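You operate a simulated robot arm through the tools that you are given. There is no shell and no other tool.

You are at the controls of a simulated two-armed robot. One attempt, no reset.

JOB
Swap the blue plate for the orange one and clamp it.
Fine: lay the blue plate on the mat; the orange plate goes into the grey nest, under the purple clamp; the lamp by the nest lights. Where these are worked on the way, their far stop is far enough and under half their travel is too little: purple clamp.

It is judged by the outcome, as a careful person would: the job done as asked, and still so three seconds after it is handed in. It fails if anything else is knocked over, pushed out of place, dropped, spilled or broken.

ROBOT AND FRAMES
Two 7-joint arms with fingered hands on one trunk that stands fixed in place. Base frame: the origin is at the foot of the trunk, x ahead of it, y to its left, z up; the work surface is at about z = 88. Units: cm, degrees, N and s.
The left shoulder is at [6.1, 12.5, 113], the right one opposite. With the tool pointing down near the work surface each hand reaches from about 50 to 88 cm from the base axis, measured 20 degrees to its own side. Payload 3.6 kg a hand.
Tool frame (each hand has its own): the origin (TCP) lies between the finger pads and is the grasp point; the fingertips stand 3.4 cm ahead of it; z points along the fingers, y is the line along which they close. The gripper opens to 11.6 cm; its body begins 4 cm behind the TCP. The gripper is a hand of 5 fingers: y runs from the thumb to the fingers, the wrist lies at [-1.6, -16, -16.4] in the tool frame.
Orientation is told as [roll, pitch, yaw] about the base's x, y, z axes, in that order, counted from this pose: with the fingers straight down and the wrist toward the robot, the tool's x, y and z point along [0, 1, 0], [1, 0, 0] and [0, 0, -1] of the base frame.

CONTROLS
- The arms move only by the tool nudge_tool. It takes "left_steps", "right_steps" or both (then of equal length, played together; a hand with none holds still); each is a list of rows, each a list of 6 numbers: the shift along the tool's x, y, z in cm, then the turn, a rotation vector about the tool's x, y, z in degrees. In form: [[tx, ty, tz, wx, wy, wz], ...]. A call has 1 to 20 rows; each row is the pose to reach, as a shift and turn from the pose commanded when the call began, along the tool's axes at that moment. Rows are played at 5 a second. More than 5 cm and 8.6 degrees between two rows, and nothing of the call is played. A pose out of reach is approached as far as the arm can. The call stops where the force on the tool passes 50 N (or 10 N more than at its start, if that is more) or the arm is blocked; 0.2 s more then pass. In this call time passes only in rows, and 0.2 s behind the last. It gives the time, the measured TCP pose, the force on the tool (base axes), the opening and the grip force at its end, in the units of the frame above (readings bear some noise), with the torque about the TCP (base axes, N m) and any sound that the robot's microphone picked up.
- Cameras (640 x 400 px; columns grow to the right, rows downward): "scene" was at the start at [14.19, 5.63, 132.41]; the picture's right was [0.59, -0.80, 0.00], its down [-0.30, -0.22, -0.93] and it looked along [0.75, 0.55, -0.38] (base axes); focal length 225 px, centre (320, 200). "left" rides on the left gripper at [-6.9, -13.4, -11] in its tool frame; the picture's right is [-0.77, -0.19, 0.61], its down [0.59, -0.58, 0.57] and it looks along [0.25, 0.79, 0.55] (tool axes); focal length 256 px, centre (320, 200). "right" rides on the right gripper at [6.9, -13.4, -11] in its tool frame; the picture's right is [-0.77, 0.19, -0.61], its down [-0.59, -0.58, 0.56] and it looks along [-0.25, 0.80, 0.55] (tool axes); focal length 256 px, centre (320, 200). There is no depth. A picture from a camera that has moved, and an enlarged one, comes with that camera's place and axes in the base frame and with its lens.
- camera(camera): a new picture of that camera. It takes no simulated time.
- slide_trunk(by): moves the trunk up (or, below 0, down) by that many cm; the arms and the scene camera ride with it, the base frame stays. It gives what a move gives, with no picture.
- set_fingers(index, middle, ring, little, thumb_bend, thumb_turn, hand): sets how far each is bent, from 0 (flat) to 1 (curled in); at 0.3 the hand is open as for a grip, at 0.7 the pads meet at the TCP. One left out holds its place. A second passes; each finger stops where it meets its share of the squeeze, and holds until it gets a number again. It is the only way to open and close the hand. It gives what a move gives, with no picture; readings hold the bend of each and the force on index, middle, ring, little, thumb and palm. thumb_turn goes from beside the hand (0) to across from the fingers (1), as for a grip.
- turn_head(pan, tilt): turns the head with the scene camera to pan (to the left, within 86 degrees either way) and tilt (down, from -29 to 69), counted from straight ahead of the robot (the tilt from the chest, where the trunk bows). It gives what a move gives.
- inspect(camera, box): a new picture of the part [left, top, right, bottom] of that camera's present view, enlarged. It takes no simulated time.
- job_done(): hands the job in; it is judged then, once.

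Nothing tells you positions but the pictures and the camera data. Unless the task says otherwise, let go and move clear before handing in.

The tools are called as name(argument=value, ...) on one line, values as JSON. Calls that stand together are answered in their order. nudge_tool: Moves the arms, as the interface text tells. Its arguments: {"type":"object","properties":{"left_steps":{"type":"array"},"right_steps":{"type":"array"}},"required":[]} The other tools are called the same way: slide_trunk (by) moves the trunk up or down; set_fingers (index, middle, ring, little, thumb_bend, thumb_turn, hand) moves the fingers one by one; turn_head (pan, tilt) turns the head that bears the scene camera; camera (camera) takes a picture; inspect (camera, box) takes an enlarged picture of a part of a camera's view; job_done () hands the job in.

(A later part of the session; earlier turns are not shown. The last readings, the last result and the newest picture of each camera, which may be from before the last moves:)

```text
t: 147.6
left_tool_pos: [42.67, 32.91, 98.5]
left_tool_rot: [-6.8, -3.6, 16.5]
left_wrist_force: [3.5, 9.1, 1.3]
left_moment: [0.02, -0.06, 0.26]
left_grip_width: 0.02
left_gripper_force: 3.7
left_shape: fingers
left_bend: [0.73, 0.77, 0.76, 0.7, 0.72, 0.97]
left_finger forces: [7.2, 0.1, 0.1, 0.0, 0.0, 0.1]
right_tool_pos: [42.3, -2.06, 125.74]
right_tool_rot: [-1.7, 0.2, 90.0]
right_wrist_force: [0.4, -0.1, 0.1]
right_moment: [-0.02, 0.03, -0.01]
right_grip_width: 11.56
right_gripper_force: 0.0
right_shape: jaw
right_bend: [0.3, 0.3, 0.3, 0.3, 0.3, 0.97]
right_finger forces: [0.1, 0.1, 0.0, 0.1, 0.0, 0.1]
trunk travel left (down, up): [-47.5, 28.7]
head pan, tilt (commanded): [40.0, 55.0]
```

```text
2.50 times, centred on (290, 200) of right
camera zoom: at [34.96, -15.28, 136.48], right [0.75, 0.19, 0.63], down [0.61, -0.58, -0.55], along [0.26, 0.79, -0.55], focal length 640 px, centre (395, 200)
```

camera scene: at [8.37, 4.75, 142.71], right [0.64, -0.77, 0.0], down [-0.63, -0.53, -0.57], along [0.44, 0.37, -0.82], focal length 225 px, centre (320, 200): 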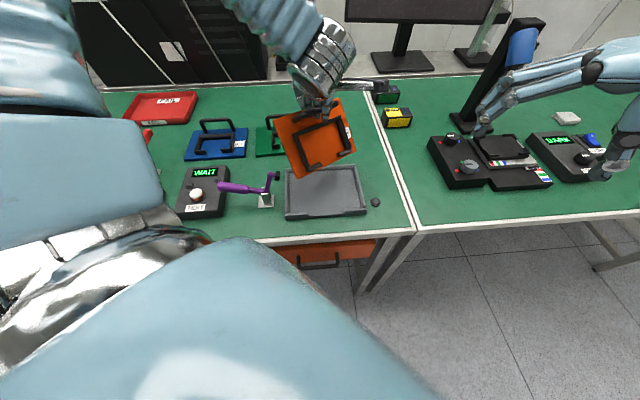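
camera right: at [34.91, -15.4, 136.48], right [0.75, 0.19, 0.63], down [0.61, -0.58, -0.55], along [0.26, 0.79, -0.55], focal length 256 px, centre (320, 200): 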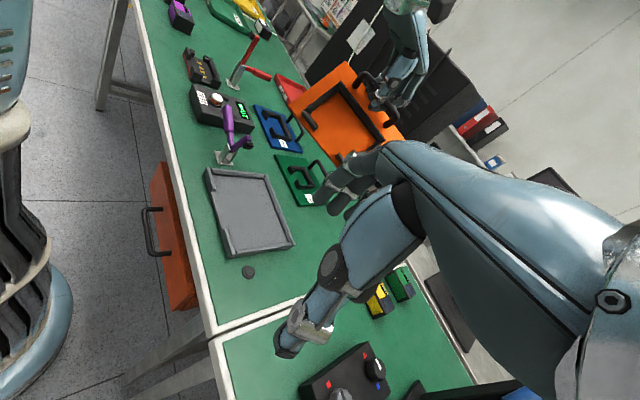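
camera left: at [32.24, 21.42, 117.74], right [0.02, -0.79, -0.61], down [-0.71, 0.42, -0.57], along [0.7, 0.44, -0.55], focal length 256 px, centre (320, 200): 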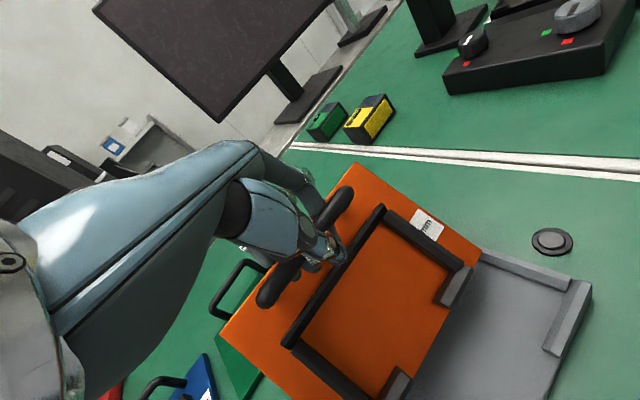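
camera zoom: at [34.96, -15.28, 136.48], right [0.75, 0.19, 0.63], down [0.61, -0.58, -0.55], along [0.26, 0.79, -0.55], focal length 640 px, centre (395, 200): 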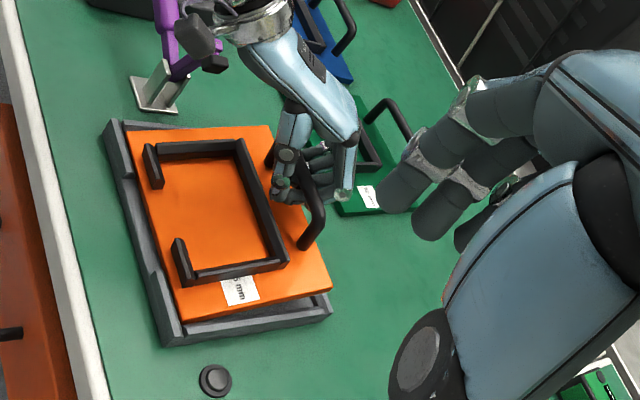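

The near edge now sits against both stops, square to them (v≈42.8 on both ends). I lower the far side along its arc into the nest.

nudge_tool(left_steps=[[0.14, 0.26, 0, 0, 0, 0], [0.37, 0.5, 0.6, 0, 0, 0], [0.6, 0.76, 1.19, 0, 0, 0], [0.82, 1.0, 1.73, 0, 0, 0], [1.04, 1.26, 2.28, 0, 0, 0]])

inspect(camera="scene", box=[260, 130, 380, 230])

inspect(camera="right", box=[190, 120, 390, 280])

```text
t: 148.8
left_tool_pos: [43.29, 34.11, 98.11]
left_tool_rot: [-6.9, -3.5, 16.3]
left_wrist_force: [-0.3, 0.7, -5.1]
left_moment: [0.01, 0.09, 0.0]
left_grip_width: 0.03
left_gripper_force: 0.2
left_shape: fingers
left_bend: [0.73, 0.77, 0.76, 0.7, 0.72, 0.97]
left_finger forces: [0.4, 1.1, 0.1, 0.0, 0.0, 0.0]
left hand out of reach, approached as far as the arm can: row 2, 3, 4, 5
right_tool_pos: [42.16, -2.33, 125.79]
right_tool_rot: [-1.7, 0.2, 90.0]
right_wrist_force: [-0.4, -0.4, -0.2]
right_moment: [-0.01, -0.02, -0.02]
right_grip_width: 11.61
right_gripper_force: 0.0
right_shape: jaw
right_bend: [0.3, 0.3, 0.3, 0.3, 0.3, 0.97]
right_finger forces: [0.1, 0.0, 0.1, 0.1, 0.0, 0.0]
trunk travel left (down, up): [-47.5, 28.7]
head pan, tilt (commanded): [40.0, 55.0]
```

```text
4.00 times, centred on (320, 180) of scene
camera zoom: at [8.32, 4.72, 142.72], right [0.64, -0.77, 0.0], down [-0.63, -0.53, -0.57], along [0.44, 0.37, -0.82], focal length 899 px, centre (320, 280)
```

zoom: 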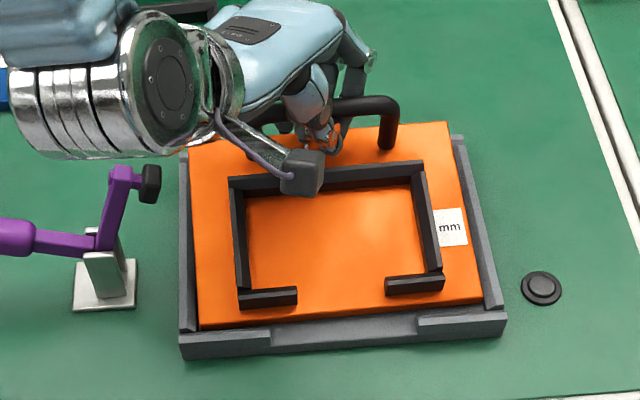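

```text
2.50 times, centred on (290, 200) of right
camera zoom: at [34.93, -15.43, 136.45], right [0.75, 0.19, 0.63], down [0.61, -0.58, -0.55], along [0.26, 0.79, -0.55], focal length 640 px, centre (395, 200)
```

zoom: 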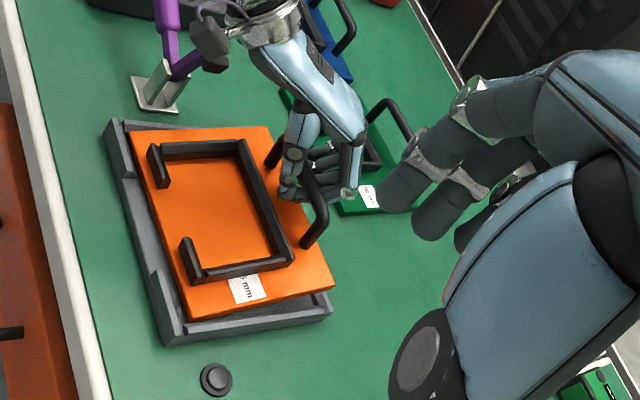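

The arm can't reach lower in this posture at this trunk height, so I lower the trunk in small steps, letting the hand ride down with it.

slide_trunk(by=-1.5)

inspect(camera="scene", box=[260, 130, 380, 230])

inspect(camera="right", box=[190, 120, 390, 280])

```text
t: 149.4
left_tool_pos: [43.52, 34.14, 96.56]
left_tool_rot: [-6.8, -3.6, 16.3]
left_wrist_force: [4.1, -0.3, -2.6]
left_moment: [0.03, 0.04, 0.01]
left_grip_width: 0.0
left_gripper_force: 1.0
left_shape: fingers
left_bend: [0.73, 0.77, 0.76, 0.7, 0.72, 0.97]
left_finger forces: [1.6, 0.3, 0.1, 0.0, 0.0, 0.0]
right_tool_pos: [42.23, -2.18, 124.25]
right_tool_rot: [-1.7, 0.2, 90.0]
right_wrist_force: [0.1, -0.6, 0.2]
right_moment: [-0.01, 0.0, -0.05]
right_grip_width: 11.59
right_gripper_force: 0.2
right_shape: jaw
right_bend: [0.3, 0.3, 0.3, 0.3, 0.3, 0.97]
right_finger forces: [0.0, 0.0, 0.0, 0.0, 0.1, 0.0]
trunk travel left (down, up): [-46.0, 30.2]
head pan, tilt (commanded): [40.0, 55.0]
```

```text
4.00 times, centred on (320, 180) of scene
camera zoom: at [8.59, 4.72, 141.2], right [0.64, -0.77, 0.0], down [-0.63, -0.53, -0.57], along [0.44, 0.37, -0.82], focal length 899 px, centre (320, 280)
```

zoom: 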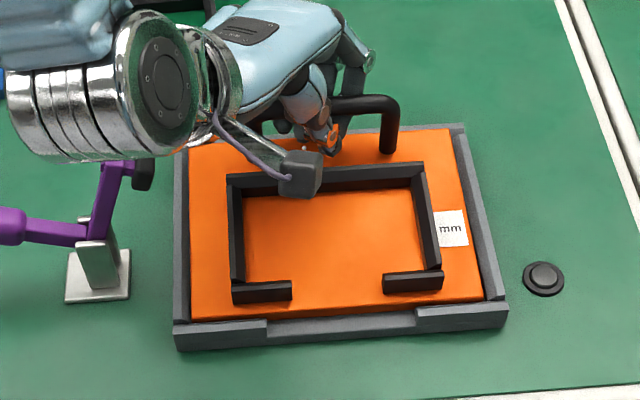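

```text
2.50 times, centred on (290, 200) of right
camera zoom: at [34.93, -15.43, 134.97], right [0.75, 0.19, 0.63], down [0.61, -0.58, -0.55], along [0.26, 0.79, -0.55], focal length 640 px, centre (395, 200)
```

zoom: 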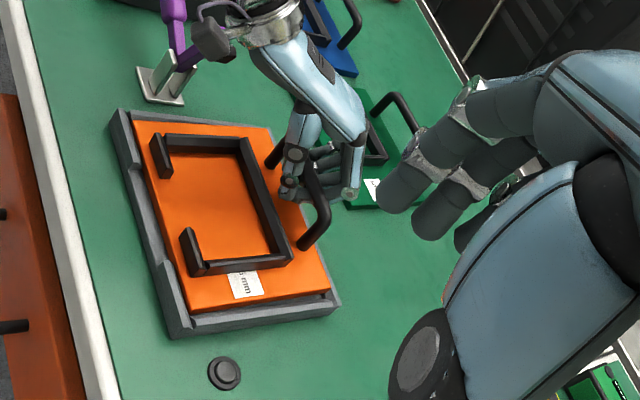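

nudge_tool(left_steps=[[0.12, 0.22, 0, 0, 0, 0], [0.24, 0.44, 0, 0, 0, 0]])

slide_trunk(by=-1.0)

inspect(camera="scene", box=[260, 130, 380, 230])

inspect(camera="right", box=[190, 120, 390, 280])

```text
t: 150.0
left_tool_pos: [43.69, 34.63, 96.54]
left_tool_rot: [-6.9, -3.5, 16.3]
left_wrist_force: [-0.2, -1.1, -3.5]
left_moment: [0.02, 0.07, 0.03]
left_grip_width: 0.0
left_gripper_force: 0.7
left_shape: fingers
left_bend: [0.73, 0.77, 0.76, 0.7, 0.72, 0.97]
left_finger forces: [0.2, 1.2, 0.1, 0.1, 0.1, 0.1]
right_tool_pos: [42.23, -2.22, 124.12]
right_tool_rot: [-1.7, 0.2, 90.0]
right_wrist_force: [0.2, 1.3, -0.3]
right_moment: [-0.06, 0.04, 0.01]
right_grip_width: 11.57
right_gripper_force: 0.0
right_shape: jaw
right_bend: [0.3, 0.3, 0.3, 0.3, 0.3, 0.97]
right_finger forces: [0.0, 0.0, 0.0, 0.1, 0.1, 0.0]
trunk travel left (down, up): [-46.0, 30.2]
head pan, tilt (commanded): [40.0, 55.0]
```

```text
t: 150.6
left_tool_pos: [43.78, 34.5, 95.58]
left_tool_rot: [-6.9, -3.7, 16.3]
left_wrist_force: [3.7, 1.4, -2.8]
left_moment: [0.05, 0.07, -0.01]
left_grip_width: 0.0
left_gripper_force: 1.1
left_shape: fingers
left_bend: [0.73, 0.77, 0.76, 0.7, 0.72, 0.97]
left_finger forces: [1.6, 0.3, 0.1, 0.0, 0.0, 0.0]
right_tool_pos: [42.19, -2.24, 123.17]
right_tool_rot: [-1.8, 0.2, 90.0]
right_wrist_force: [0.7, 0.4, -1.1]
right_moment: [0.01, -0.05, 0.03]
right_grip_width: 11.61
right_gripper_force: 0.0
right_shape: jaw
right_bend: [0.3, 0.3, 0.3, 0.3, 0.3, 0.97]
right_finger forces: [0.0, 0.1, 0.0, 0.1, 0.0, 0.1]
trunk travel left (down, up): [-45.0, 31.2]
head pan, tilt (commanded): [40.0, 55.0]
```

```text
4.00 times, centred on (320, 180) of scene
camera zoom: at [8.76, 4.73, 140.2], right [0.64, -0.77, 0.0], down [-0.63, -0.53, -0.57], along [0.44, 0.37, -0.82], focal length 899 px, centre (320, 280)
```

zoom: 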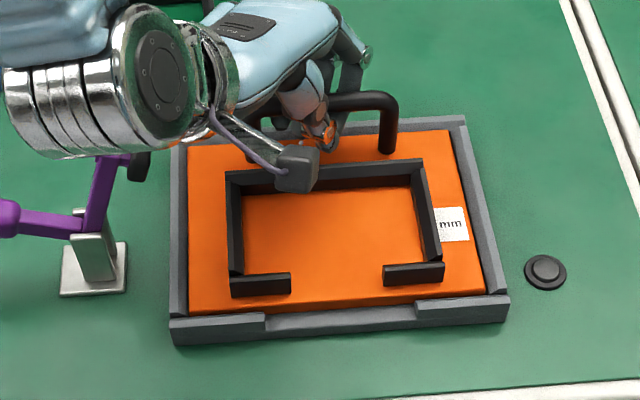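

```text
2.50 times, centred on (290, 200) of right
camera zoom: at [34.92, -15.41, 133.96], right [0.75, 0.19, 0.63], down [0.61, -0.58, -0.55], along [0.26, 0.79, -0.55], focal length 640 px, centre (395, 200)
```

zoom: 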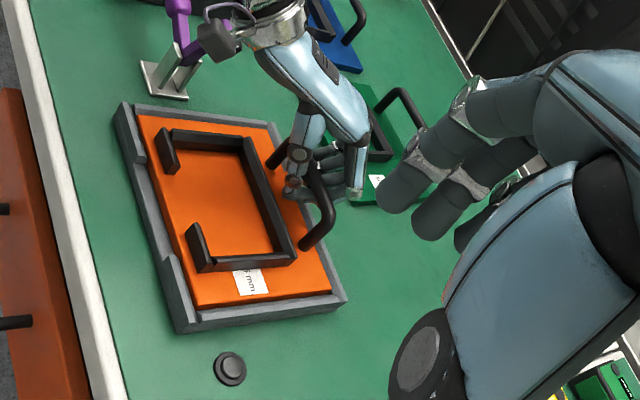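

nudge_tool(left_steps=[[0.1, 0.18, 0, 0, 0, 0], [0.17, 0.3, 0, 0, 0, 0]])

slide_trunk(by=-0.8)

inspect(camera="scene", box=[260, 130, 380, 230])

inspect(camera="right", box=[190, 120, 390, 280])

```text
t: 151.2
left_tool_pos: [43.95, 34.79, 95.62]
left_tool_rot: [-6.8, -3.5, 16.3]
left_wrist_force: [-0.4, 0.2, -0.5]
left_moment: [0.02, -0.05, 0.0]
left_grip_width: 0.0
left_gripper_force: 0.2
left_shape: fingers
left_bend: [0.73, 0.77, 0.76, 0.7, 0.72, 0.97]
left_finger forces: [0.0, 0.4, 0.0, 0.0, 0.1, 0.0]
right_tool_pos: [42.25, -2.22, 123.25]
right_tool_rot: [-1.7, 0.2, 90.1]
right_wrist_force: [-0.3, -0.2, 1.1]
right_moment: [-0.03, 0.02, -0.05]
right_grip_width: 11.58
right_gripper_force: 0.2
right_shape: jaw
right_bend: [0.3, 0.3, 0.3, 0.3, 0.3, 0.97]
right_finger forces: [0.0, 0.0, 0.1, 0.1, 0.1, 0.0]
trunk travel left (down, up): [-45.0, 31.2]
head pan, tilt (commanded): [40.0, 55.0]
```

```text
t: 151.8
left_tool_pos: [44.1, 34.7, 94.86]
left_tool_rot: [-6.9, -3.6, 16.3]
left_wrist_force: [1.2, 0.8, 0.1]
left_moment: [0.02, -0.01, 0.02]
left_grip_width: 0.0
left_gripper_force: 0.1
left_shape: fingers
left_bend: [0.73, 0.77, 0.76, 0.7, 0.72, 0.97]
left_finger forces: [0.0, 0.0, 0.0, 0.1, 0.1, 0.0]
right_tool_pos: [42.3, -2.19, 122.43]
right_tool_rot: [-1.8, 0.2, 90.1]
right_wrist_force: [-0.2, -0.2, 1.0]
right_moment: [-0.03, -0.03, -0.03]
right_grip_width: 11.59
right_gripper_force: 0.1
right_shape: jaw
right_bend: [0.3, 0.3, 0.3, 0.3, 0.3, 0.97]
right_finger forces: [0.0, 0.0, 0.1, 0.0, 0.0, 0.0]
trunk travel left (down, up): [-44.2, 32.0]
head pan, tilt (commanded): [40.0, 55.0]
```

```text
4.00 times, centred on (320, 180) of scene
camera zoom: at [8.88, 4.71, 139.39], right [0.64, -0.77, 0.0], down [-0.63, -0.53, -0.57], along [0.44, 0.37, -0.82], focal length 899 px, centre (320, 280)
```

zoom: 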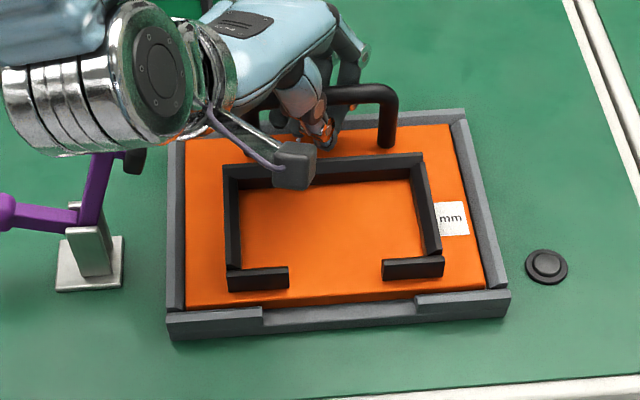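

```text
2.50 times, centred on (290, 200) of right
camera zoom: at [34.87, -15.43, 133.18], right [0.75, 0.19, 0.63], down [0.61, -0.58, -0.55], along [0.26, 0.79, -0.55], focal length 640 px, centre (395, 200)
```

zoom: 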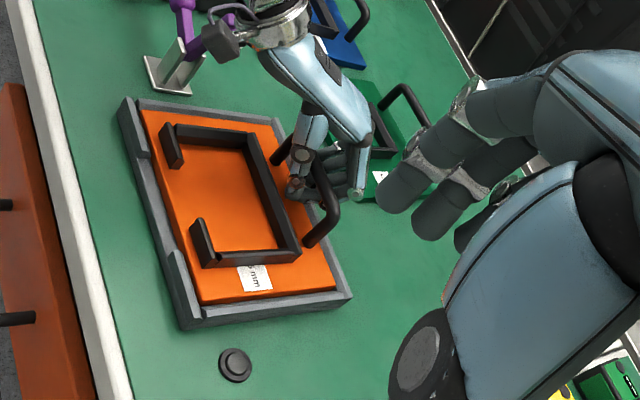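

The orange plate lies flat in the nest and my hand carries no load. I open the fingers, thumb only slightly, then lift off.

set_fingers(hand="left", index=0.4, middle=0.4, ring=0.42, little=0.45, thumb_bend=0.63)

inspect(camera="left", box=[200, 140, 500, 400])

inspect(camera="right", box=[230, 100, 390, 230])

```text
t: 152.8
left_tool_pos: [44.09, 34.76, 94.8]
left_tool_rot: [-6.9, -3.7, 16.3]
left_wrist_force: [3.6, 3.7, 2.7]
left_moment: [0.05, -0.07, 0.02]
left_grip_width: 5.24
left_gripper_force: 2.1
left_shape: fingers
left_bend: [0.4, 0.4, 0.42, 0.45, 0.64, 0.98]
left_finger forces: [0.1, 0.1, 0.1, 0.0, 4.6, 0.1]
right_tool_pos: [42.28, -2.1, 122.37]
right_tool_rot: [-1.7, 0.2, 90.1]
right_wrist_force: [-1.2, 0.2, -0.3]
right_moment: [0.01, 0.0, -0.01]
right_grip_width: 11.62
right_gripper_force: 0.1
right_shape: jaw
right_bend: [0.3, 0.3, 0.3, 0.3, 0.3, 0.97]
right_finger forces: [0.0, 0.0, 0.0, 0.0, 0.0, 0.1]
trunk travel left (down, up): [-44.2, 32.0]
head pan, tilt (commanded): [40.0, 55.0]
```

```text
1.54 times, centred on (350, 270) of left
camera zoom: at [32.1, 25.48, 105.54], right [0.09, -0.85, -0.53], down [-0.66, 0.35, -0.67], along [0.75, 0.41, -0.53], focal length 394 px, centre (274, 92)
```

zoom: 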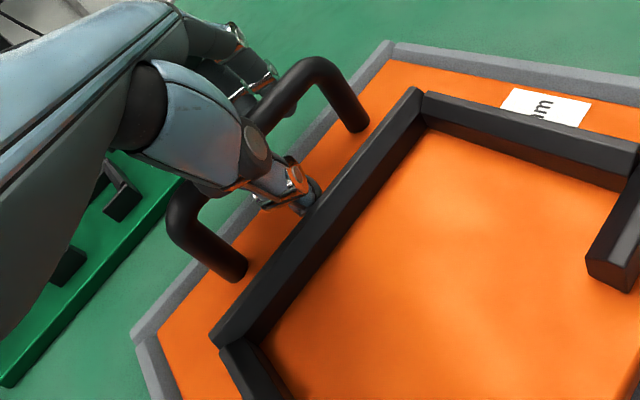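

```text
3.08 times, centred on (310, 165) of right
camera zoom: at [34.96, -15.4, 133.16], right [0.75, 0.19, 0.63], down [0.61, -0.58, -0.55], along [0.26, 0.79, -0.55], focal length 788 px, centre (351, 308)
```

zoom: 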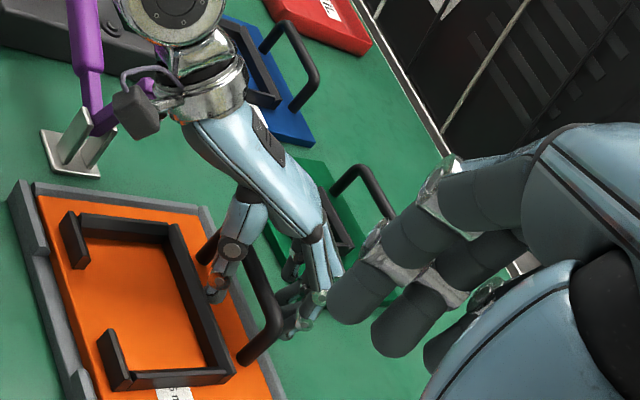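

set_fingers(hand="left", thumb_bend=0.67)

nudge_tool(left_steps=[[-0.06, 0.03, -0.5, 0, 0, 0], [-0.12, 0.06, -1.0, 0, 0, 0], [-0.18, 0.09, -1.5, 0, 0, 0], [-0.24, 0.13, -2.0, 0, 0, 0], [-0.35, 0.19, -3.0, 0, 0, 0], [-0.47, 0.25, -4.0, 0, 0, 0], [-0.6, 0.31, -5.0, 0, 0, 0], [-0.7, 0.38, -6.0, 0, 0, 0], [-0.94, 0.5, -8, 0, 0, 0]])

camera(camera="scene")

camera(camera="left")

```text
t: 153.8
left_tool_pos: [43.99, 34.74, 94.87]
left_tool_rot: [-6.9, -3.6, 16.3]
left_wrist_force: [-0.8, -0.2, -0.5]
left_moment: [-0.02, -0.01, -0.03]
left_grip_width: 4.95
left_gripper_force: 0.1
left_shape: fingers
left_bend: [0.4, 0.4, 0.42, 0.45, 0.67, 0.97]
left_finger forces: [0.1, 0.0, 0.0, 0.0, 0.1, 0.1]
right_tool_pos: [42.1, -2.2, 122.45]
right_tool_rot: [-1.6, 0.2, 90.0]
right_wrist_force: [-0.1, -0.3, -0.5]
right_moment: [-0.04, 0.0, -0.03]
right_grip_width: 11.61
right_gripper_force: 0.1
right_shape: jaw
right_bend: [0.3, 0.3, 0.3, 0.3, 0.3, 0.97]
right_finger forces: [0.1, 0.0, 0.0, 0.1, 0.0, 0.1]
trunk travel left (down, up): [-44.2, 32.0]
head pan, tilt (commanded): [40.0, 55.0]
```

```text
t: 155.8
left_tool_pos: [43.95, 34.75, 102.9]
left_tool_rot: [-6.9, -3.6, 16.3]
left_wrist_force: [-0.4, 0.3, 0.7]
left_moment: [-0.01, -0.01, -0.01]
left_grip_width: 4.98
left_gripper_force: 0.1
left_shape: fingers
left_bend: [0.4, 0.4, 0.42, 0.45, 0.67, 0.97]
left_finger forces: [0.0, 0.1, 0.0, 0.1, 0.0, 0.0]
right_tool_pos: [42.17, -2.25, 122.37]
right_tool_rot: [-1.7, 0.2, 90.1]
right_wrist_force: [-1.2, -0.5, 0.6]
right_moment: [0.01, -0.01, -0.02]
right_grip_width: 11.59
right_gripper_force: 0.0
right_shape: jaw
right_bend: [0.3, 0.3, 0.3, 0.3, 0.3, 0.97]
right_finger forces: [0.0, 0.0, 0.1, 0.0, 0.0, 0.0]
trunk travel left (down, up): [-44.2, 32.0]
head pan, tilt (commanded): [40.0, 55.0]
```

```text
taken
camera scene: at [8.84, 4.74, 139.4], right [0.64, -0.77, 0.0], down [-0.63, -0.53, -0.57], along [0.44, 0.37, -0.82], focal length 225 px, centre (320, 200)
```

scene: 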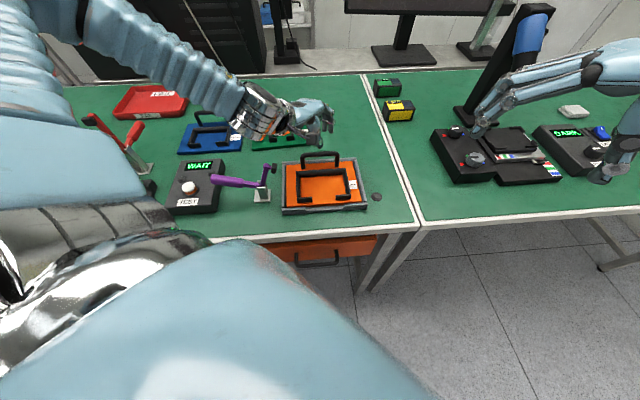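

```text
taken
camera left: at [31.97, 25.5, 113.6], right [0.09, -0.85, -0.53], down [-0.66, 0.35, -0.67], along [0.75, 0.4, -0.53], focal length 256 px, centre (320, 200)
```

left: 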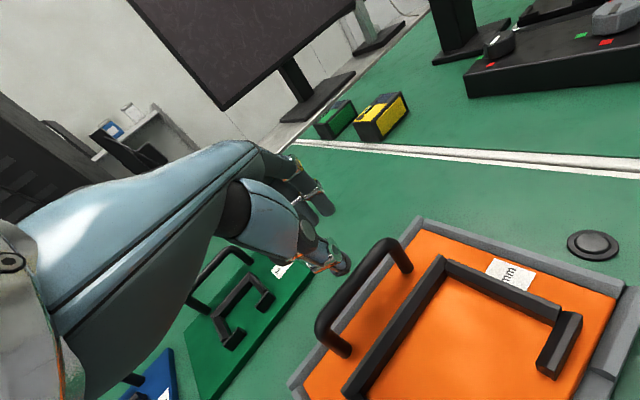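

The orange plate is in the nest and released. Let me check its seating closely, and the lamp.

inspect(camera="scene", box=[200, 140, 400, 230])

inspect(camera="right", box=[170, 100, 350, 260])

```text
3.20 times, centred on (300, 185) of scene
camera zoom: at [8.84, 4.74, 139.4], right [0.64, -0.77, 0.0], down [-0.63, -0.53, -0.57], along [0.44, 0.37, -0.82], focal length 719 px, centre (384, 248)
```

zoom: 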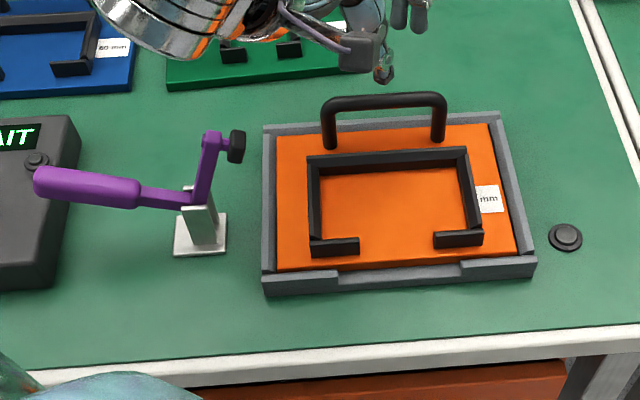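

```text
2.50 times, centred on (260, 180) of right
camera zoom: at [34.84, -15.39, 133.19], right [0.75, 0.19, 0.63], down [0.61, -0.58, -0.55], along [0.26, 0.79, -0.55], focal length 640 px, centre (470, 250)
```

zoom: 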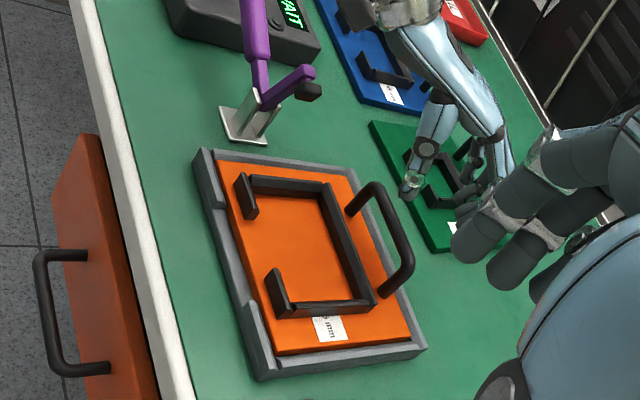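

The orange plate is properly seated between all the nest walls. Next I close the clamp: I lift the left hand away, straighten it, and swing it to the clamp's left side.

nudge_tool(left_steps=[[-0.2, 0.1, -1.5, 0.5, 0.9, 0], [-0.4, 0.2, -3.0, 1.1, 2.2, 0], [-0.55, 0.3, -4.5, 1.8, 3.5, 0], [-0.7, 0.38, -6.0, 2.5, 4.8, 0], [-0.83, 0.44, -7.0, 3.1, 5.9, 0], [-0.9, 0.48, -7.5, 3.6, 6.9, 0]])

nudge_tool(left_steps=[[0.8, -0.4, 0, 0, 0, 2], [2.4, -1.3, 0, 0, 0, 6.5], [4.4, -2.5, 0, 0, 0, 12], [6.5, -3.8, 0, 0, 0, 18], [8.6, -5.0, 0, 0, 0, 24], [10.7, -6.3, 0, 0, 0, 30], [12.9, -7.5, 0, 0, 0, 36], [15.0, -8.8, 0, 0, 0, 42], [17.2, -10.1, 0, 0, 0, 48], [19.3, -11.3, 0, 0, 0, 53.5], [21.1, -12.4, 0, 0, 0, 58], [22.5, -13.2, 0, 0, 0, 61.3]])

camera(camera="scene")

camera(camera="left")

```text
t: 157.2
left_tool_pos: [43.91, 34.71, 110.51]
left_tool_rot: [0.0, 0.0, 16.1]
left_wrist_force: [-0.7, -0.7, -0.6]
left_moment: [-0.02, -0.01, 0.0]
left_grip_width: 4.97
left_gripper_force: 0.1
left_shape: fingers
left_bend: [0.4, 0.4, 0.42, 0.45, 0.67, 0.97]
left_finger forces: [0.0, 0.0, 0.0, 0.0, 0.0, 0.0]
right_tool_pos: [42.25, -2.13, 122.33]
right_tool_rot: [-1.7, 0.3, 89.9]
right_wrist_force: [-0.1, 0.4, 0.1]
right_moment: [-0.01, 0.03, 0.01]
right_grip_width: 11.58
right_gripper_force: 0.0
right_shape: jaw
right_bend: [0.3, 0.3, 0.3, 0.3, 0.3, 0.97]
right_finger forces: [0.1, 0.0, 0.1, 0.0, 0.0, 0.0]
trunk travel left (down, up): [-44.2, 32.0]
head pan, tilt (commanded): [40.0, 55.0]
```

```text
t: 159.8
left_tool_pos: [25.04, 52.73, 110.34]
left_tool_rot: [0.0, 0.1, -45.2]
left_wrist_force: [0.8, -0.7, -0.1]
left_moment: [0.03, 0.01, 0.01]
left_grip_width: 4.99
left_gripper_force: 0.1
left_shape: fingers
left_bend: [0.4, 0.4, 0.42, 0.45, 0.67, 0.97]
left_finger forces: [0.0, 0.1, 0.1, 0.0, 0.0, 0.1]
right_tool_pos: [42.11, -2.13, 122.52]
right_tool_rot: [-1.7, 0.2, 89.9]
right_wrist_force: [-0.8, -0.2, -0.2]
right_moment: [0.01, 0.03, 0.04]
right_grip_width: 11.59
right_gripper_force: 0.0
right_shape: jaw
right_bend: [0.3, 0.3, 0.3, 0.3, 0.3, 0.97]
right_finger forces: [0.0, 0.0, 0.0, 0.1, 0.0, 0.1]
trunk travel left (down, up): [-44.2, 32.0]
head pan, tilt (commanded): [40.0, 55.0]
```

```text
taken
camera scene: at [8.9, 4.76, 139.39], right [0.64, -0.77, 0.0], down [-0.63, -0.53, -0.57], along [0.44, 0.37, -0.82], focal length 225 px, centre (320, 200)
```

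scene: 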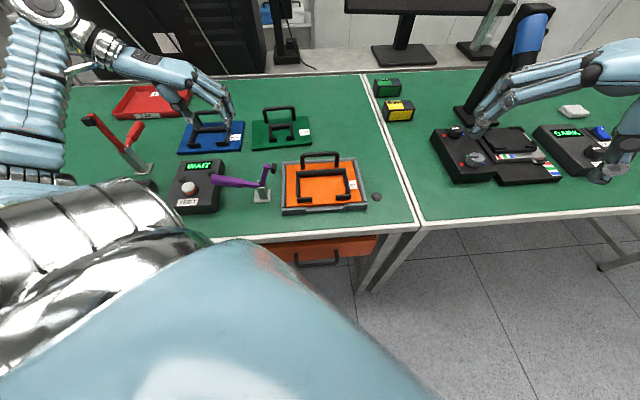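

```text
taken
camera left: at [10.76, 57.3, 121.27], right [-0.68, -0.41, -0.61], down [0.01, 0.82, -0.57], along [0.74, -0.39, -0.55], focal length 256 px, centre (320, 200)
```

left: 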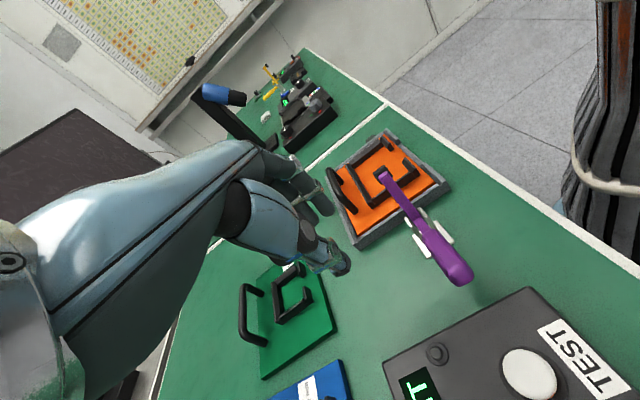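

The arm is in the same good posture as when I opened the clamp. I pre-shape the hand and tilt/descend to the spot beside the handle where I left it before.

set_fingers(hand="left", index=0.42, middle=0.42, ring=0.42, little=0.42, thumb_bend=0.5)

nudge_tool(left_steps=[[0, 0, 0.5, -4, 0, 0], [0, 0, 1.5, -8.5, 0, 0], [0, 0, 3, -13, 0, 0], [0, 0, 4.5, -18, 0, 0], [0, 0, 6, -23, 0, 0], [0, 0, 7.5, -28, 0, 0], [0, 0, 9, -33, 0, 0], [0, 0, 10.2, -37.5, 0, 0]])

inspect(camera="scene", box=[100, 70, 340, 230])

inspect(camera="right", box=[150, 30, 390, 230])

```text
t: 160.8
left_tool_pos: [25.08, 52.65, 110.34]
left_tool_rot: [0.0, 0.0, -45.2]
left_wrist_force: [-0.2, -0.8, 0.3]
left_moment: [-0.02, -0.02, 0.03]
left_grip_width: 7.11
left_gripper_force: 0.0
left_shape: fingers
left_bend: [0.42, 0.42, 0.42, 0.42, 0.5, 0.97]
left_finger forces: [0.1, 0.0, 0.0, 0.0, 0.0, 0.0]
right_tool_pos: [42.22, -2.2, 122.48]
right_tool_rot: [-1.7, 0.3, 90.0]
right_wrist_force: [0.4, 0.5, 0.2]
right_moment: [0.02, -0.02, 0.02]
right_grip_width: 11.62
right_gripper_force: 0.0
right_shape: jaw
right_bend: [0.3, 0.3, 0.3, 0.3, 0.3, 0.97]
right_finger forces: [0.0, 0.0, 0.0, 0.0, 0.1, 0.0]
trunk travel left (down, up): [-44.2, 32.0]
head pan, tilt (commanded): [40.0, 55.0]
```

```text
t: 162.6
left_tool_pos: [24.95, 52.69, 100.26]
left_tool_rot: [0.0, -37.6, -45.2]
left_wrist_force: [0.1, 0.4, 0.1]
left_moment: [0.0, -0.03, -0.01]
left_grip_width: 7.15
left_gripper_force: 0.0
left_shape: fingers
left_bend: [0.42, 0.42, 0.42, 0.42, 0.5, 0.97]
left_finger forces: [0.0, 0.0, 0.0, 0.0, 0.0, 0.0]
right_tool_pos: [42.18, -2.13, 122.47]
right_tool_rot: [-1.7, 0.2, 90.0]
right_wrist_force: [0.2, -0.7, -0.2]
right_moment: [0.0, 0.01, -0.02]
right_grip_width: 11.61
right_gripper_force: 0.1
right_shape: jaw
right_bend: [0.3, 0.3, 0.3, 0.3, 0.3, 0.97]
right_finger forces: [0.0, 0.0, 0.0, 0.1, 0.0, 0.0]
trunk travel left (down, up): [-44.2, 32.0]
head pan, tilt (commanded): [40.0, 55.0]
```

```text
2.50 times, centred on (220, 150) of scene
camera zoom: at [8.92, 4.75, 139.39], right [0.64, -0.77, 0.0], down [-0.63, -0.53, -0.57], along [0.44, 0.37, -0.82], focal length 562 px, centre (570, 325)
```

zoom: 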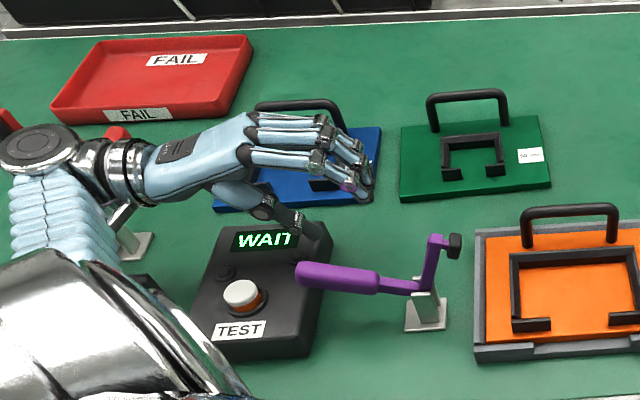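

```text
2.00 times, centred on (270, 130) of right
camera zoom: at [34.92, -15.39, 133.17], right [0.75, 0.19, 0.63], down [0.61, -0.58, -0.55], along [0.26, 0.79, -0.55], focal length 512 px, centre (420, 340)
```

zoom: 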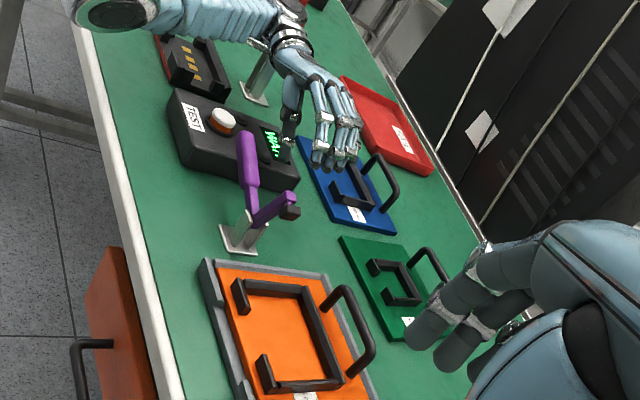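

The handle rests about 22° above horizontal. I go down 2 cm so the thumb is below the handle level, then slide the hand sideways to bring the handle between thumb and fingers.

nudge_tool(left_steps=[[0, -0.6, 0.8, 0, 0, 0], [0, -1.22, 1.59, 0, 0, 0]])

nudge_tool(left_steps=[[-1, 0, 0, 0, 0, 0], [-2, 0, 0, 0, 0, 0], [-3, 0, 0, 0, 0, 0], [-4, 0, 0, 0, 0, 0], [-5, 0, 0, 0, 0, 0], [-6, 0, 0, 0, 0, 0], [-6.8, 0, 0, 0, 0, 0]])

inspect(camera="scene", box=[100, 70, 340, 230])

inspect(camera="right", box=[170, 50, 330, 190])

```text
t: 163.2
left_tool_pos: [24.98, 52.55, 98.24]
left_tool_rot: [0.1, -37.6, -45.3]
left_wrist_force: [0.0, 0.2, 0.5]
left_moment: [0.01, 0.01, -0.01]
left_grip_width: 7.1
left_gripper_force: 0.0
left_shape: fingers
left_bend: [0.42, 0.42, 0.42, 0.42, 0.5, 0.97]
left_finger forces: [0.1, 0.0, 0.0, 0.1, 0.0, 0.0]
right_tool_pos: [42.32, -2.16, 122.38]
right_tool_rot: [-1.7, 0.2, 90.0]
right_wrist_force: [0.6, 0.0, -0.8]
right_moment: [-0.03, 0.04, -0.03]
right_grip_width: 11.6
right_gripper_force: 0.0
right_shape: jaw
right_bend: [0.3, 0.3, 0.3, 0.3, 0.3, 0.97]
right_finger forces: [0.0, 0.0, 0.0, 0.1, 0.0, 0.1]
trunk travel left (down, up): [-44.2, 32.0]
head pan, tilt (commanded): [40.0, 55.0]
```

```text
t: 164.8
left_tool_pos: [20.11, 47.99, 98.24]
left_tool_rot: [0.1, -37.5, -45.2]
left_wrist_force: [-0.4, 0.1, -0.8]
left_moment: [0.02, 0.0, 0.01]
left_grip_width: 7.17
left_gripper_force: 0.2
left_shape: fingers
left_bend: [0.42, 0.42, 0.42, 0.42, 0.5, 0.97]
left_finger forces: [0.0, 0.0, 0.0, 0.0, 0.1, 0.1]
right_tool_pos: [42.29, -2.2, 122.47]
right_tool_rot: [-1.7, 0.2, 90.1]
right_wrist_force: [-0.1, 0.0, 0.2]
right_moment: [0.01, -0.02, 0.01]
right_grip_width: 11.61
right_gripper_force: 0.1
right_shape: jaw
right_bend: [0.3, 0.3, 0.3, 0.3, 0.3, 0.97]
right_finger forces: [0.1, 0.1, 0.0, 0.0, 0.0, 0.0]
trunk travel left (down, up): [-44.2, 32.0]
head pan, tilt (commanded): [40.0, 55.0]
```

```text
2.50 times, centred on (220, 150) of scene
camera zoom: at [8.88, 4.71, 139.4], right [0.64, -0.77, 0.0], down [-0.63, -0.53, -0.57], along [0.44, 0.37, -0.82], focal length 562 px, centre (570, 325)
```

zoom: 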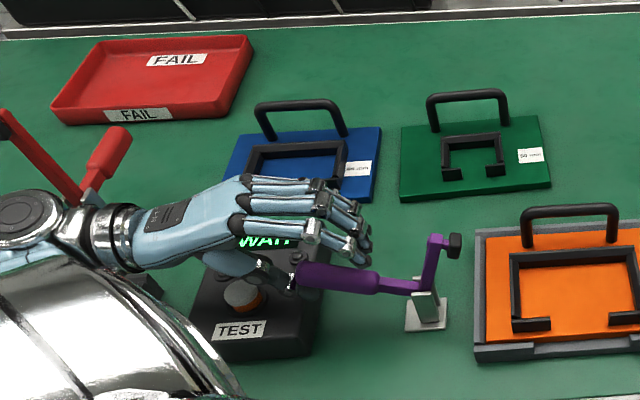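

```text
2.86 times, centred on (250, 120) of right
camera zoom: at [34.88, -15.43, 133.17], right [0.75, 0.19, 0.63], down [0.61, -0.58, -0.55], along [0.26, 0.79, -0.55], focal length 731 px, centre (520, 429)
```

zoom: 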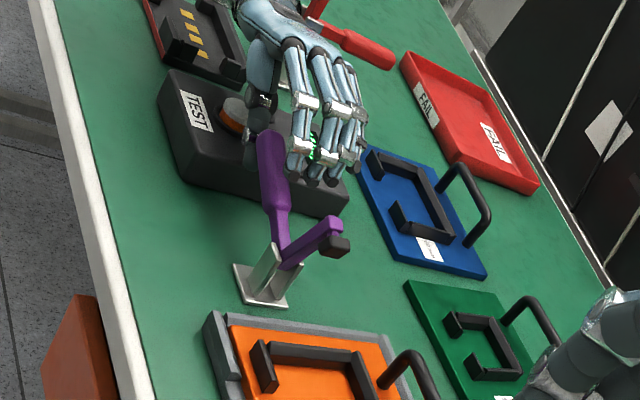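

The handle is between thumb and fingers but the thumb is near its very end. I shift 1.8 cm inward and slightly down for a better purchase, then start lifting the handle along its arc.

nudge_tool(left_steps=[[0, 0.3, 0.6, 0, 0, 0], [0, 0.6, 1.2, 0, 0, 0], [0, 0.94, 1.73, 0, 0, 0]])

set_fingers(hand="left", index=0.5, middle=0.5, ring=0.5, little=0.5, thumb_bend=0.56)

inspect(camera="scene", box=[160, 100, 320, 220])

inspect(camera="right", box=[170, 50, 330, 190])

```text
t: 165.6
left_tool_pos: [21.47, 46.65, 97.4]
left_tool_rot: [0.0, -37.6, -45.3]
left_wrist_force: [-6.0, 5.1, 0.4]
left_moment: [0.03, 0.06, 0.0]
left_grip_width: 7.36
left_gripper_force: 3.4
left_shape: fingers
left_bend: [0.42, 0.42, 0.42, 0.42, 0.49, 0.97]
left_finger forces: [0.0, 0.0, 0.0, 0.0, 6.5, 0.1]
right_tool_pos: [42.16, -2.17, 122.55]
right_tool_rot: [-1.8, 0.2, 89.8]
right_wrist_force: [0.3, 0.6, -0.9]
right_moment: [0.03, 0.01, 0.02]
right_grip_width: 11.58
right_gripper_force: 0.1
right_shape: jaw
right_bend: [0.3, 0.3, 0.3, 0.3, 0.3, 0.97]
right_finger forces: [0.1, 0.0, 0.1, 0.1, 0.0, 0.1]
trunk travel left (down, up): [-44.2, 32.0]
head pan, tilt (commanded): [40.0, 55.0]
```

```text
t: 166.6
left_tool_pos: [21.44, 46.73, 97.49]
left_tool_rot: [0.0, -37.5, -45.3]
left_wrist_force: [-2.7, 2.0, -0.2]
left_moment: [-0.01, -0.02, -0.04]
left_grip_width: 5.19
left_gripper_force: 1.7
left_shape: fingers
left_bend: [0.5, 0.5, 0.5, 0.5, 0.55, 0.97]
left_finger forces: [0.1, 0.1, 0.0, 0.0, 3.2, 0.0]
right_tool_pos: [42.2, -2.14, 122.4]
right_tool_rot: [-1.7, 0.2, 89.9]
right_wrist_force: [-0.4, -0.6, 0.7]
right_moment: [0.02, 0.0, 0.0]
right_grip_width: 11.61
right_gripper_force: 0.0
right_shape: jaw
right_bend: [0.3, 0.3, 0.3, 0.3, 0.3, 0.97]
right_finger forces: [0.0, 0.0, 0.0, 0.1, 0.0, 0.0]
trunk travel left (down, up): [-44.2, 32.0]
head pan, tilt (commanded): [40.0, 55.0]
```

```text
3.33 times, centred on (240, 160) of scene
camera zoom: at [8.88, 4.78, 139.39], right [0.64, -0.77, 0.0], down [-0.63, -0.53, -0.57], along [0.44, 0.37, -0.82], focal length 749 px, centre (587, 333)
```

zoom: 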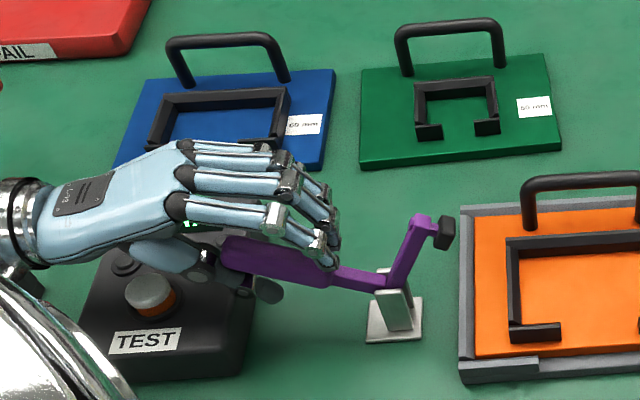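

```text
2.86 times, centred on (250, 120) of right
camera zoom: at [34.87, -15.37, 133.18], right [0.75, 0.19, 0.63], down [0.61, -0.58, -0.55], along [0.26, 0.79, -0.55], focal length 731 px, centre (520, 429)
```

zoom: 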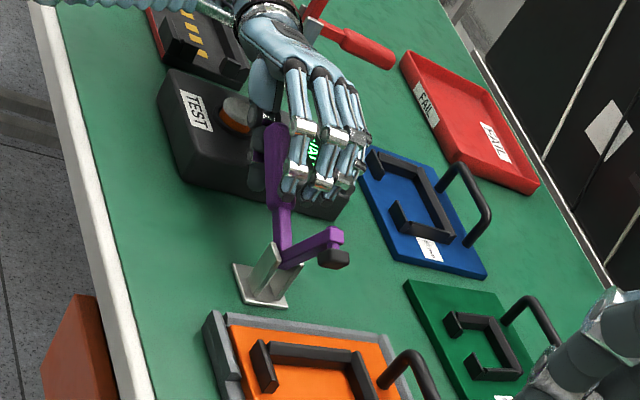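

The thumb is now under the handle. I lift and push it along its arc back toward upright, first halfway.

nudge_tool(left_steps=[[0, 0.95, -0.25, 3, 0, 0], [0, 1.9, -0.5, 6, 0, 0], [0, 2.82, -0.76, 9.1, 0, 0], [0, 3.65, -0.75, 12, 0, 0], [0, 4.5, -0.73, 15, 0, 0], [0, 5.28, -0.71, 17.6, 0, 0]])

inspect(camera="scene", box=[160, 100, 320, 220])

inspect(camera="right", box=[170, 50, 330, 190])

```text
t: 168.0
left_tool_pos: [24.33, 43.94, 101.17]
left_tool_rot: [0.0, -19.7, -45.4]
left_wrist_force: [-0.1, 0.3, 0.2]
left_moment: [-0.03, -0.02, -0.04]
left_grip_width: 5.1
left_gripper_force: 0.7
left_shape: fingers
left_bend: [0.5, 0.5, 0.5, 0.5, 0.56, 0.97]
left_finger forces: [0.0, 0.0, 0.0, 0.0, 0.6, 0.0]
right_tool_pos: [42.28, -2.31, 122.52]
right_tool_rot: [-1.8, 0.0, 90.0]
right_wrist_force: [-0.3, -0.8, -0.1]
right_moment: [0.0, 0.04, 0.0]
right_grip_width: 11.61
right_gripper_force: 0.2
right_shape: jaw
right_bend: [0.3, 0.3, 0.3, 0.3, 0.3, 0.97]
right_finger forces: [0.0, 0.0, 0.0, 0.0, 0.0, 0.1]
trunk travel left (down, up): [-44.2, 32.0]
head pan, tilt (commanded): [40.0, 55.0]
```

```text
3.33 times, centred on (240, 160) of scene
camera zoom: at [8.95, 4.68, 139.39], right [0.64, -0.77, 0.0], down [-0.63, -0.53, -0.57], along [0.44, 0.37, -0.82], focal length 749 px, centre (587, 333)
```

zoom: 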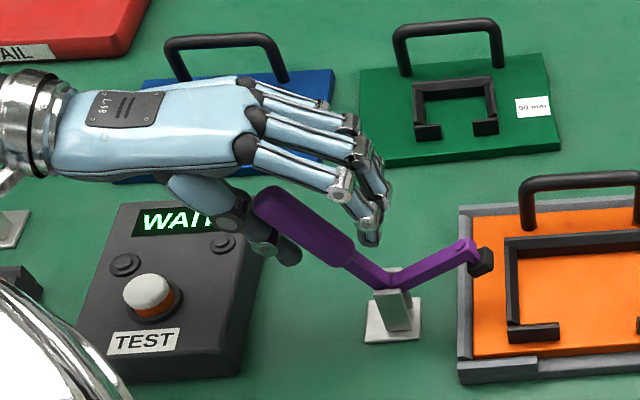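

```text
2.86 times, centred on (250, 120) of right
camera zoom: at [34.91, -15.5, 133.15], right [0.75, 0.19, 0.63], down [0.6, -0.58, -0.55], along [0.26, 0.79, -0.55], focal length 731 px, centre (520, 429)
```

zoom: 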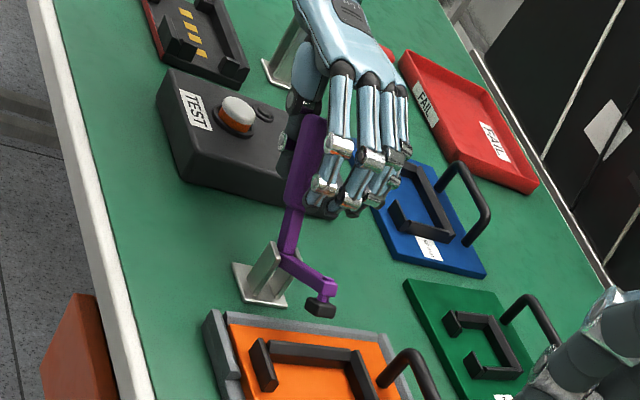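

Halfway up and moving freely; the pad is coming down over the orange plate. I continue toward upright.

nudge_tool(left_steps=[[0, 0.8, -0.02, 2.8, 0, 0], [0, 1.6, -0.04, 5.6, 0, 0], [0, 2.47, -0.06, 8.5, 0, 0], [0, 3.1, 0.05, 10.8, 0, 0], [0, 3.75, 0.2, 13.1, 0, 0], [0, 4.4, 0.34, 15.4, 0, 0]])

inspect(camera="scene", box=[180, 90, 340, 220])

inspect(camera="right", box=[170, 50, 330, 190])

```text
t: 169.4
left_tool_pos: [27.22, 41.04, 102.47]
left_tool_rot: [0.0, -4.5, -45.2]
left_wrist_force: [-0.2, 0.0, 1.4]
left_moment: [-0.03, -0.01, -0.03]
left_grip_width: 5.1
left_gripper_force: 0.0
left_shape: fingers
left_bend: [0.5, 0.5, 0.5, 0.5, 0.56, 0.97]
left_finger forces: [0.0, 0.1, 0.0, 0.1, 0.0, 0.0]
right_tool_pos: [42.19, -2.2, 122.44]
right_tool_rot: [-1.7, 0.2, 90.1]
right_wrist_force: [0.3, 0.1, -0.8]
right_moment: [0.0, -0.01, -0.03]
right_grip_width: 11.63
right_gripper_force: 0.1
right_shape: jaw
right_bend: [0.3, 0.3, 0.3, 0.3, 0.3, 0.97]
right_finger forces: [0.1, 0.1, 0.0, 0.1, 0.1, 0.1]
trunk travel left (down, up): [-44.2, 32.0]
head pan, tilt (commanded): [40.0, 55.0]
```

```text
3.08 times, centred on (260, 155) of scene
camera zoom: at [8.91, 4.72, 139.39], right [0.64, -0.77, 0.0], down [-0.63, -0.53, -0.57], along [0.44, 0.37, -0.82], focal length 691 px, centre (505, 338)
```

zoom: 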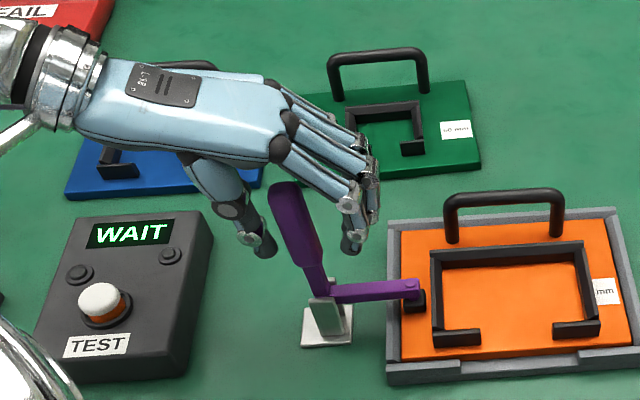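

```text
2.86 times, centred on (250, 120) of right
camera zoom: at [34.91, -15.43, 133.16], right [0.75, 0.19, 0.63], down [0.61, -0.58, -0.55], along [0.26, 0.79, -0.55], focal length 731 px, centre (520, 429)
```

zoom: 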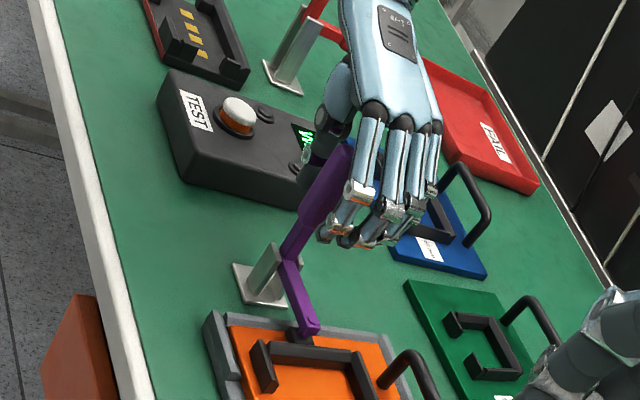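

The clamp arm has come down with its pad on the plate. I push the handle gently a little further to make sure it is fully closed at its stop.

nudge_tool(left_steps=[[0, 0.5, 0, 2.2, 0, 0], [0, 1.0, 0, 4.5, 0, 0], [0, 1.4, 0, 4.5, 0, 0], [0, 1.8, 0, 4.5, 0, 0], [0, 2.1, 0, 4.5, 0, 0]])

inspect(camera="scene", box=[210, 100, 400, 230])

inspect(camera="right", box=[170, 70, 350, 280])

```text
t: 170.6
left_tool_pos: [28.32, 39.9, 102.52]
left_tool_rot: [0.0, 0.0, -45.1]
left_wrist_force: [-20.4, 20.0, 3.6]
left_moment: [-0.48, -0.48, -0.18]
left_grip_width: 5.64
left_gripper_force: 15.0
left_shape: fingers
left_bend: [0.5, 0.5, 0.5, 0.5, 0.55, 0.97]
left_finger forces: [0.1, 0.1, 0.0, 0.0, 29.3, 0.0]
right_tool_pos: [41.97, -1.83, 122.57]
right_tool_rot: [-1.8, 0.2, 90.0]
right_wrist_force: [0.9, 0.2, -0.2]
right_moment: [0.0, -0.03, 0.01]
right_grip_width: 11.59
right_gripper_force: 0.1
right_shape: jaw
right_bend: [0.3, 0.3, 0.3, 0.3, 0.3, 0.97]
right_finger forces: [0.0, 0.0, 0.0, 0.0, 0.0, 0.0]
trunk travel left (down, up): [-44.2, 32.0]
head pan, tilt (commanded): [40.0, 55.0]
```

```text
3.08 times, centred on (305, 165) of scene
camera zoom: at [8.47, 5.13, 139.41], right [0.65, -0.76, 0.0], down [-0.62, -0.53, -0.57], along [0.44, 0.37, -0.82], focal length 691 px, centre (366, 308)
```

zoom: 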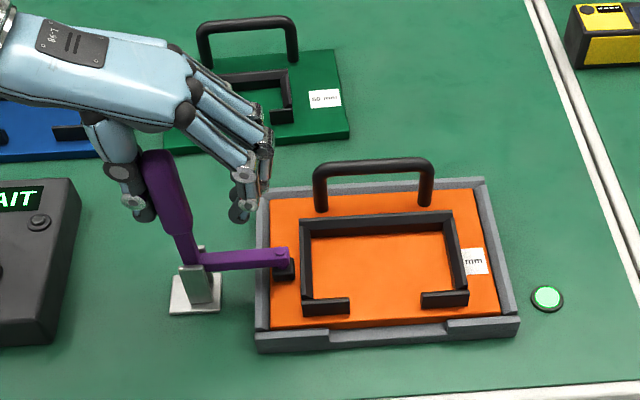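

```text
1.90 times, centred on (260, 175) of right
camera zoom: at [34.56, -15.09, 133.31], right [0.75, 0.19, 0.63], down [0.61, -0.58, -0.54], along [0.27, 0.79, -0.55], focal length 488 px, centre (434, 248)
```

zoom: 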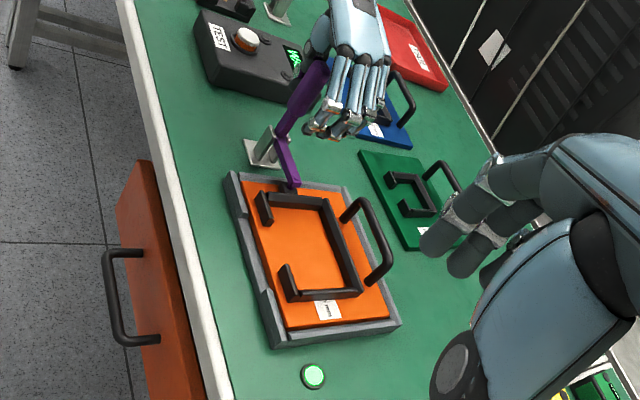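

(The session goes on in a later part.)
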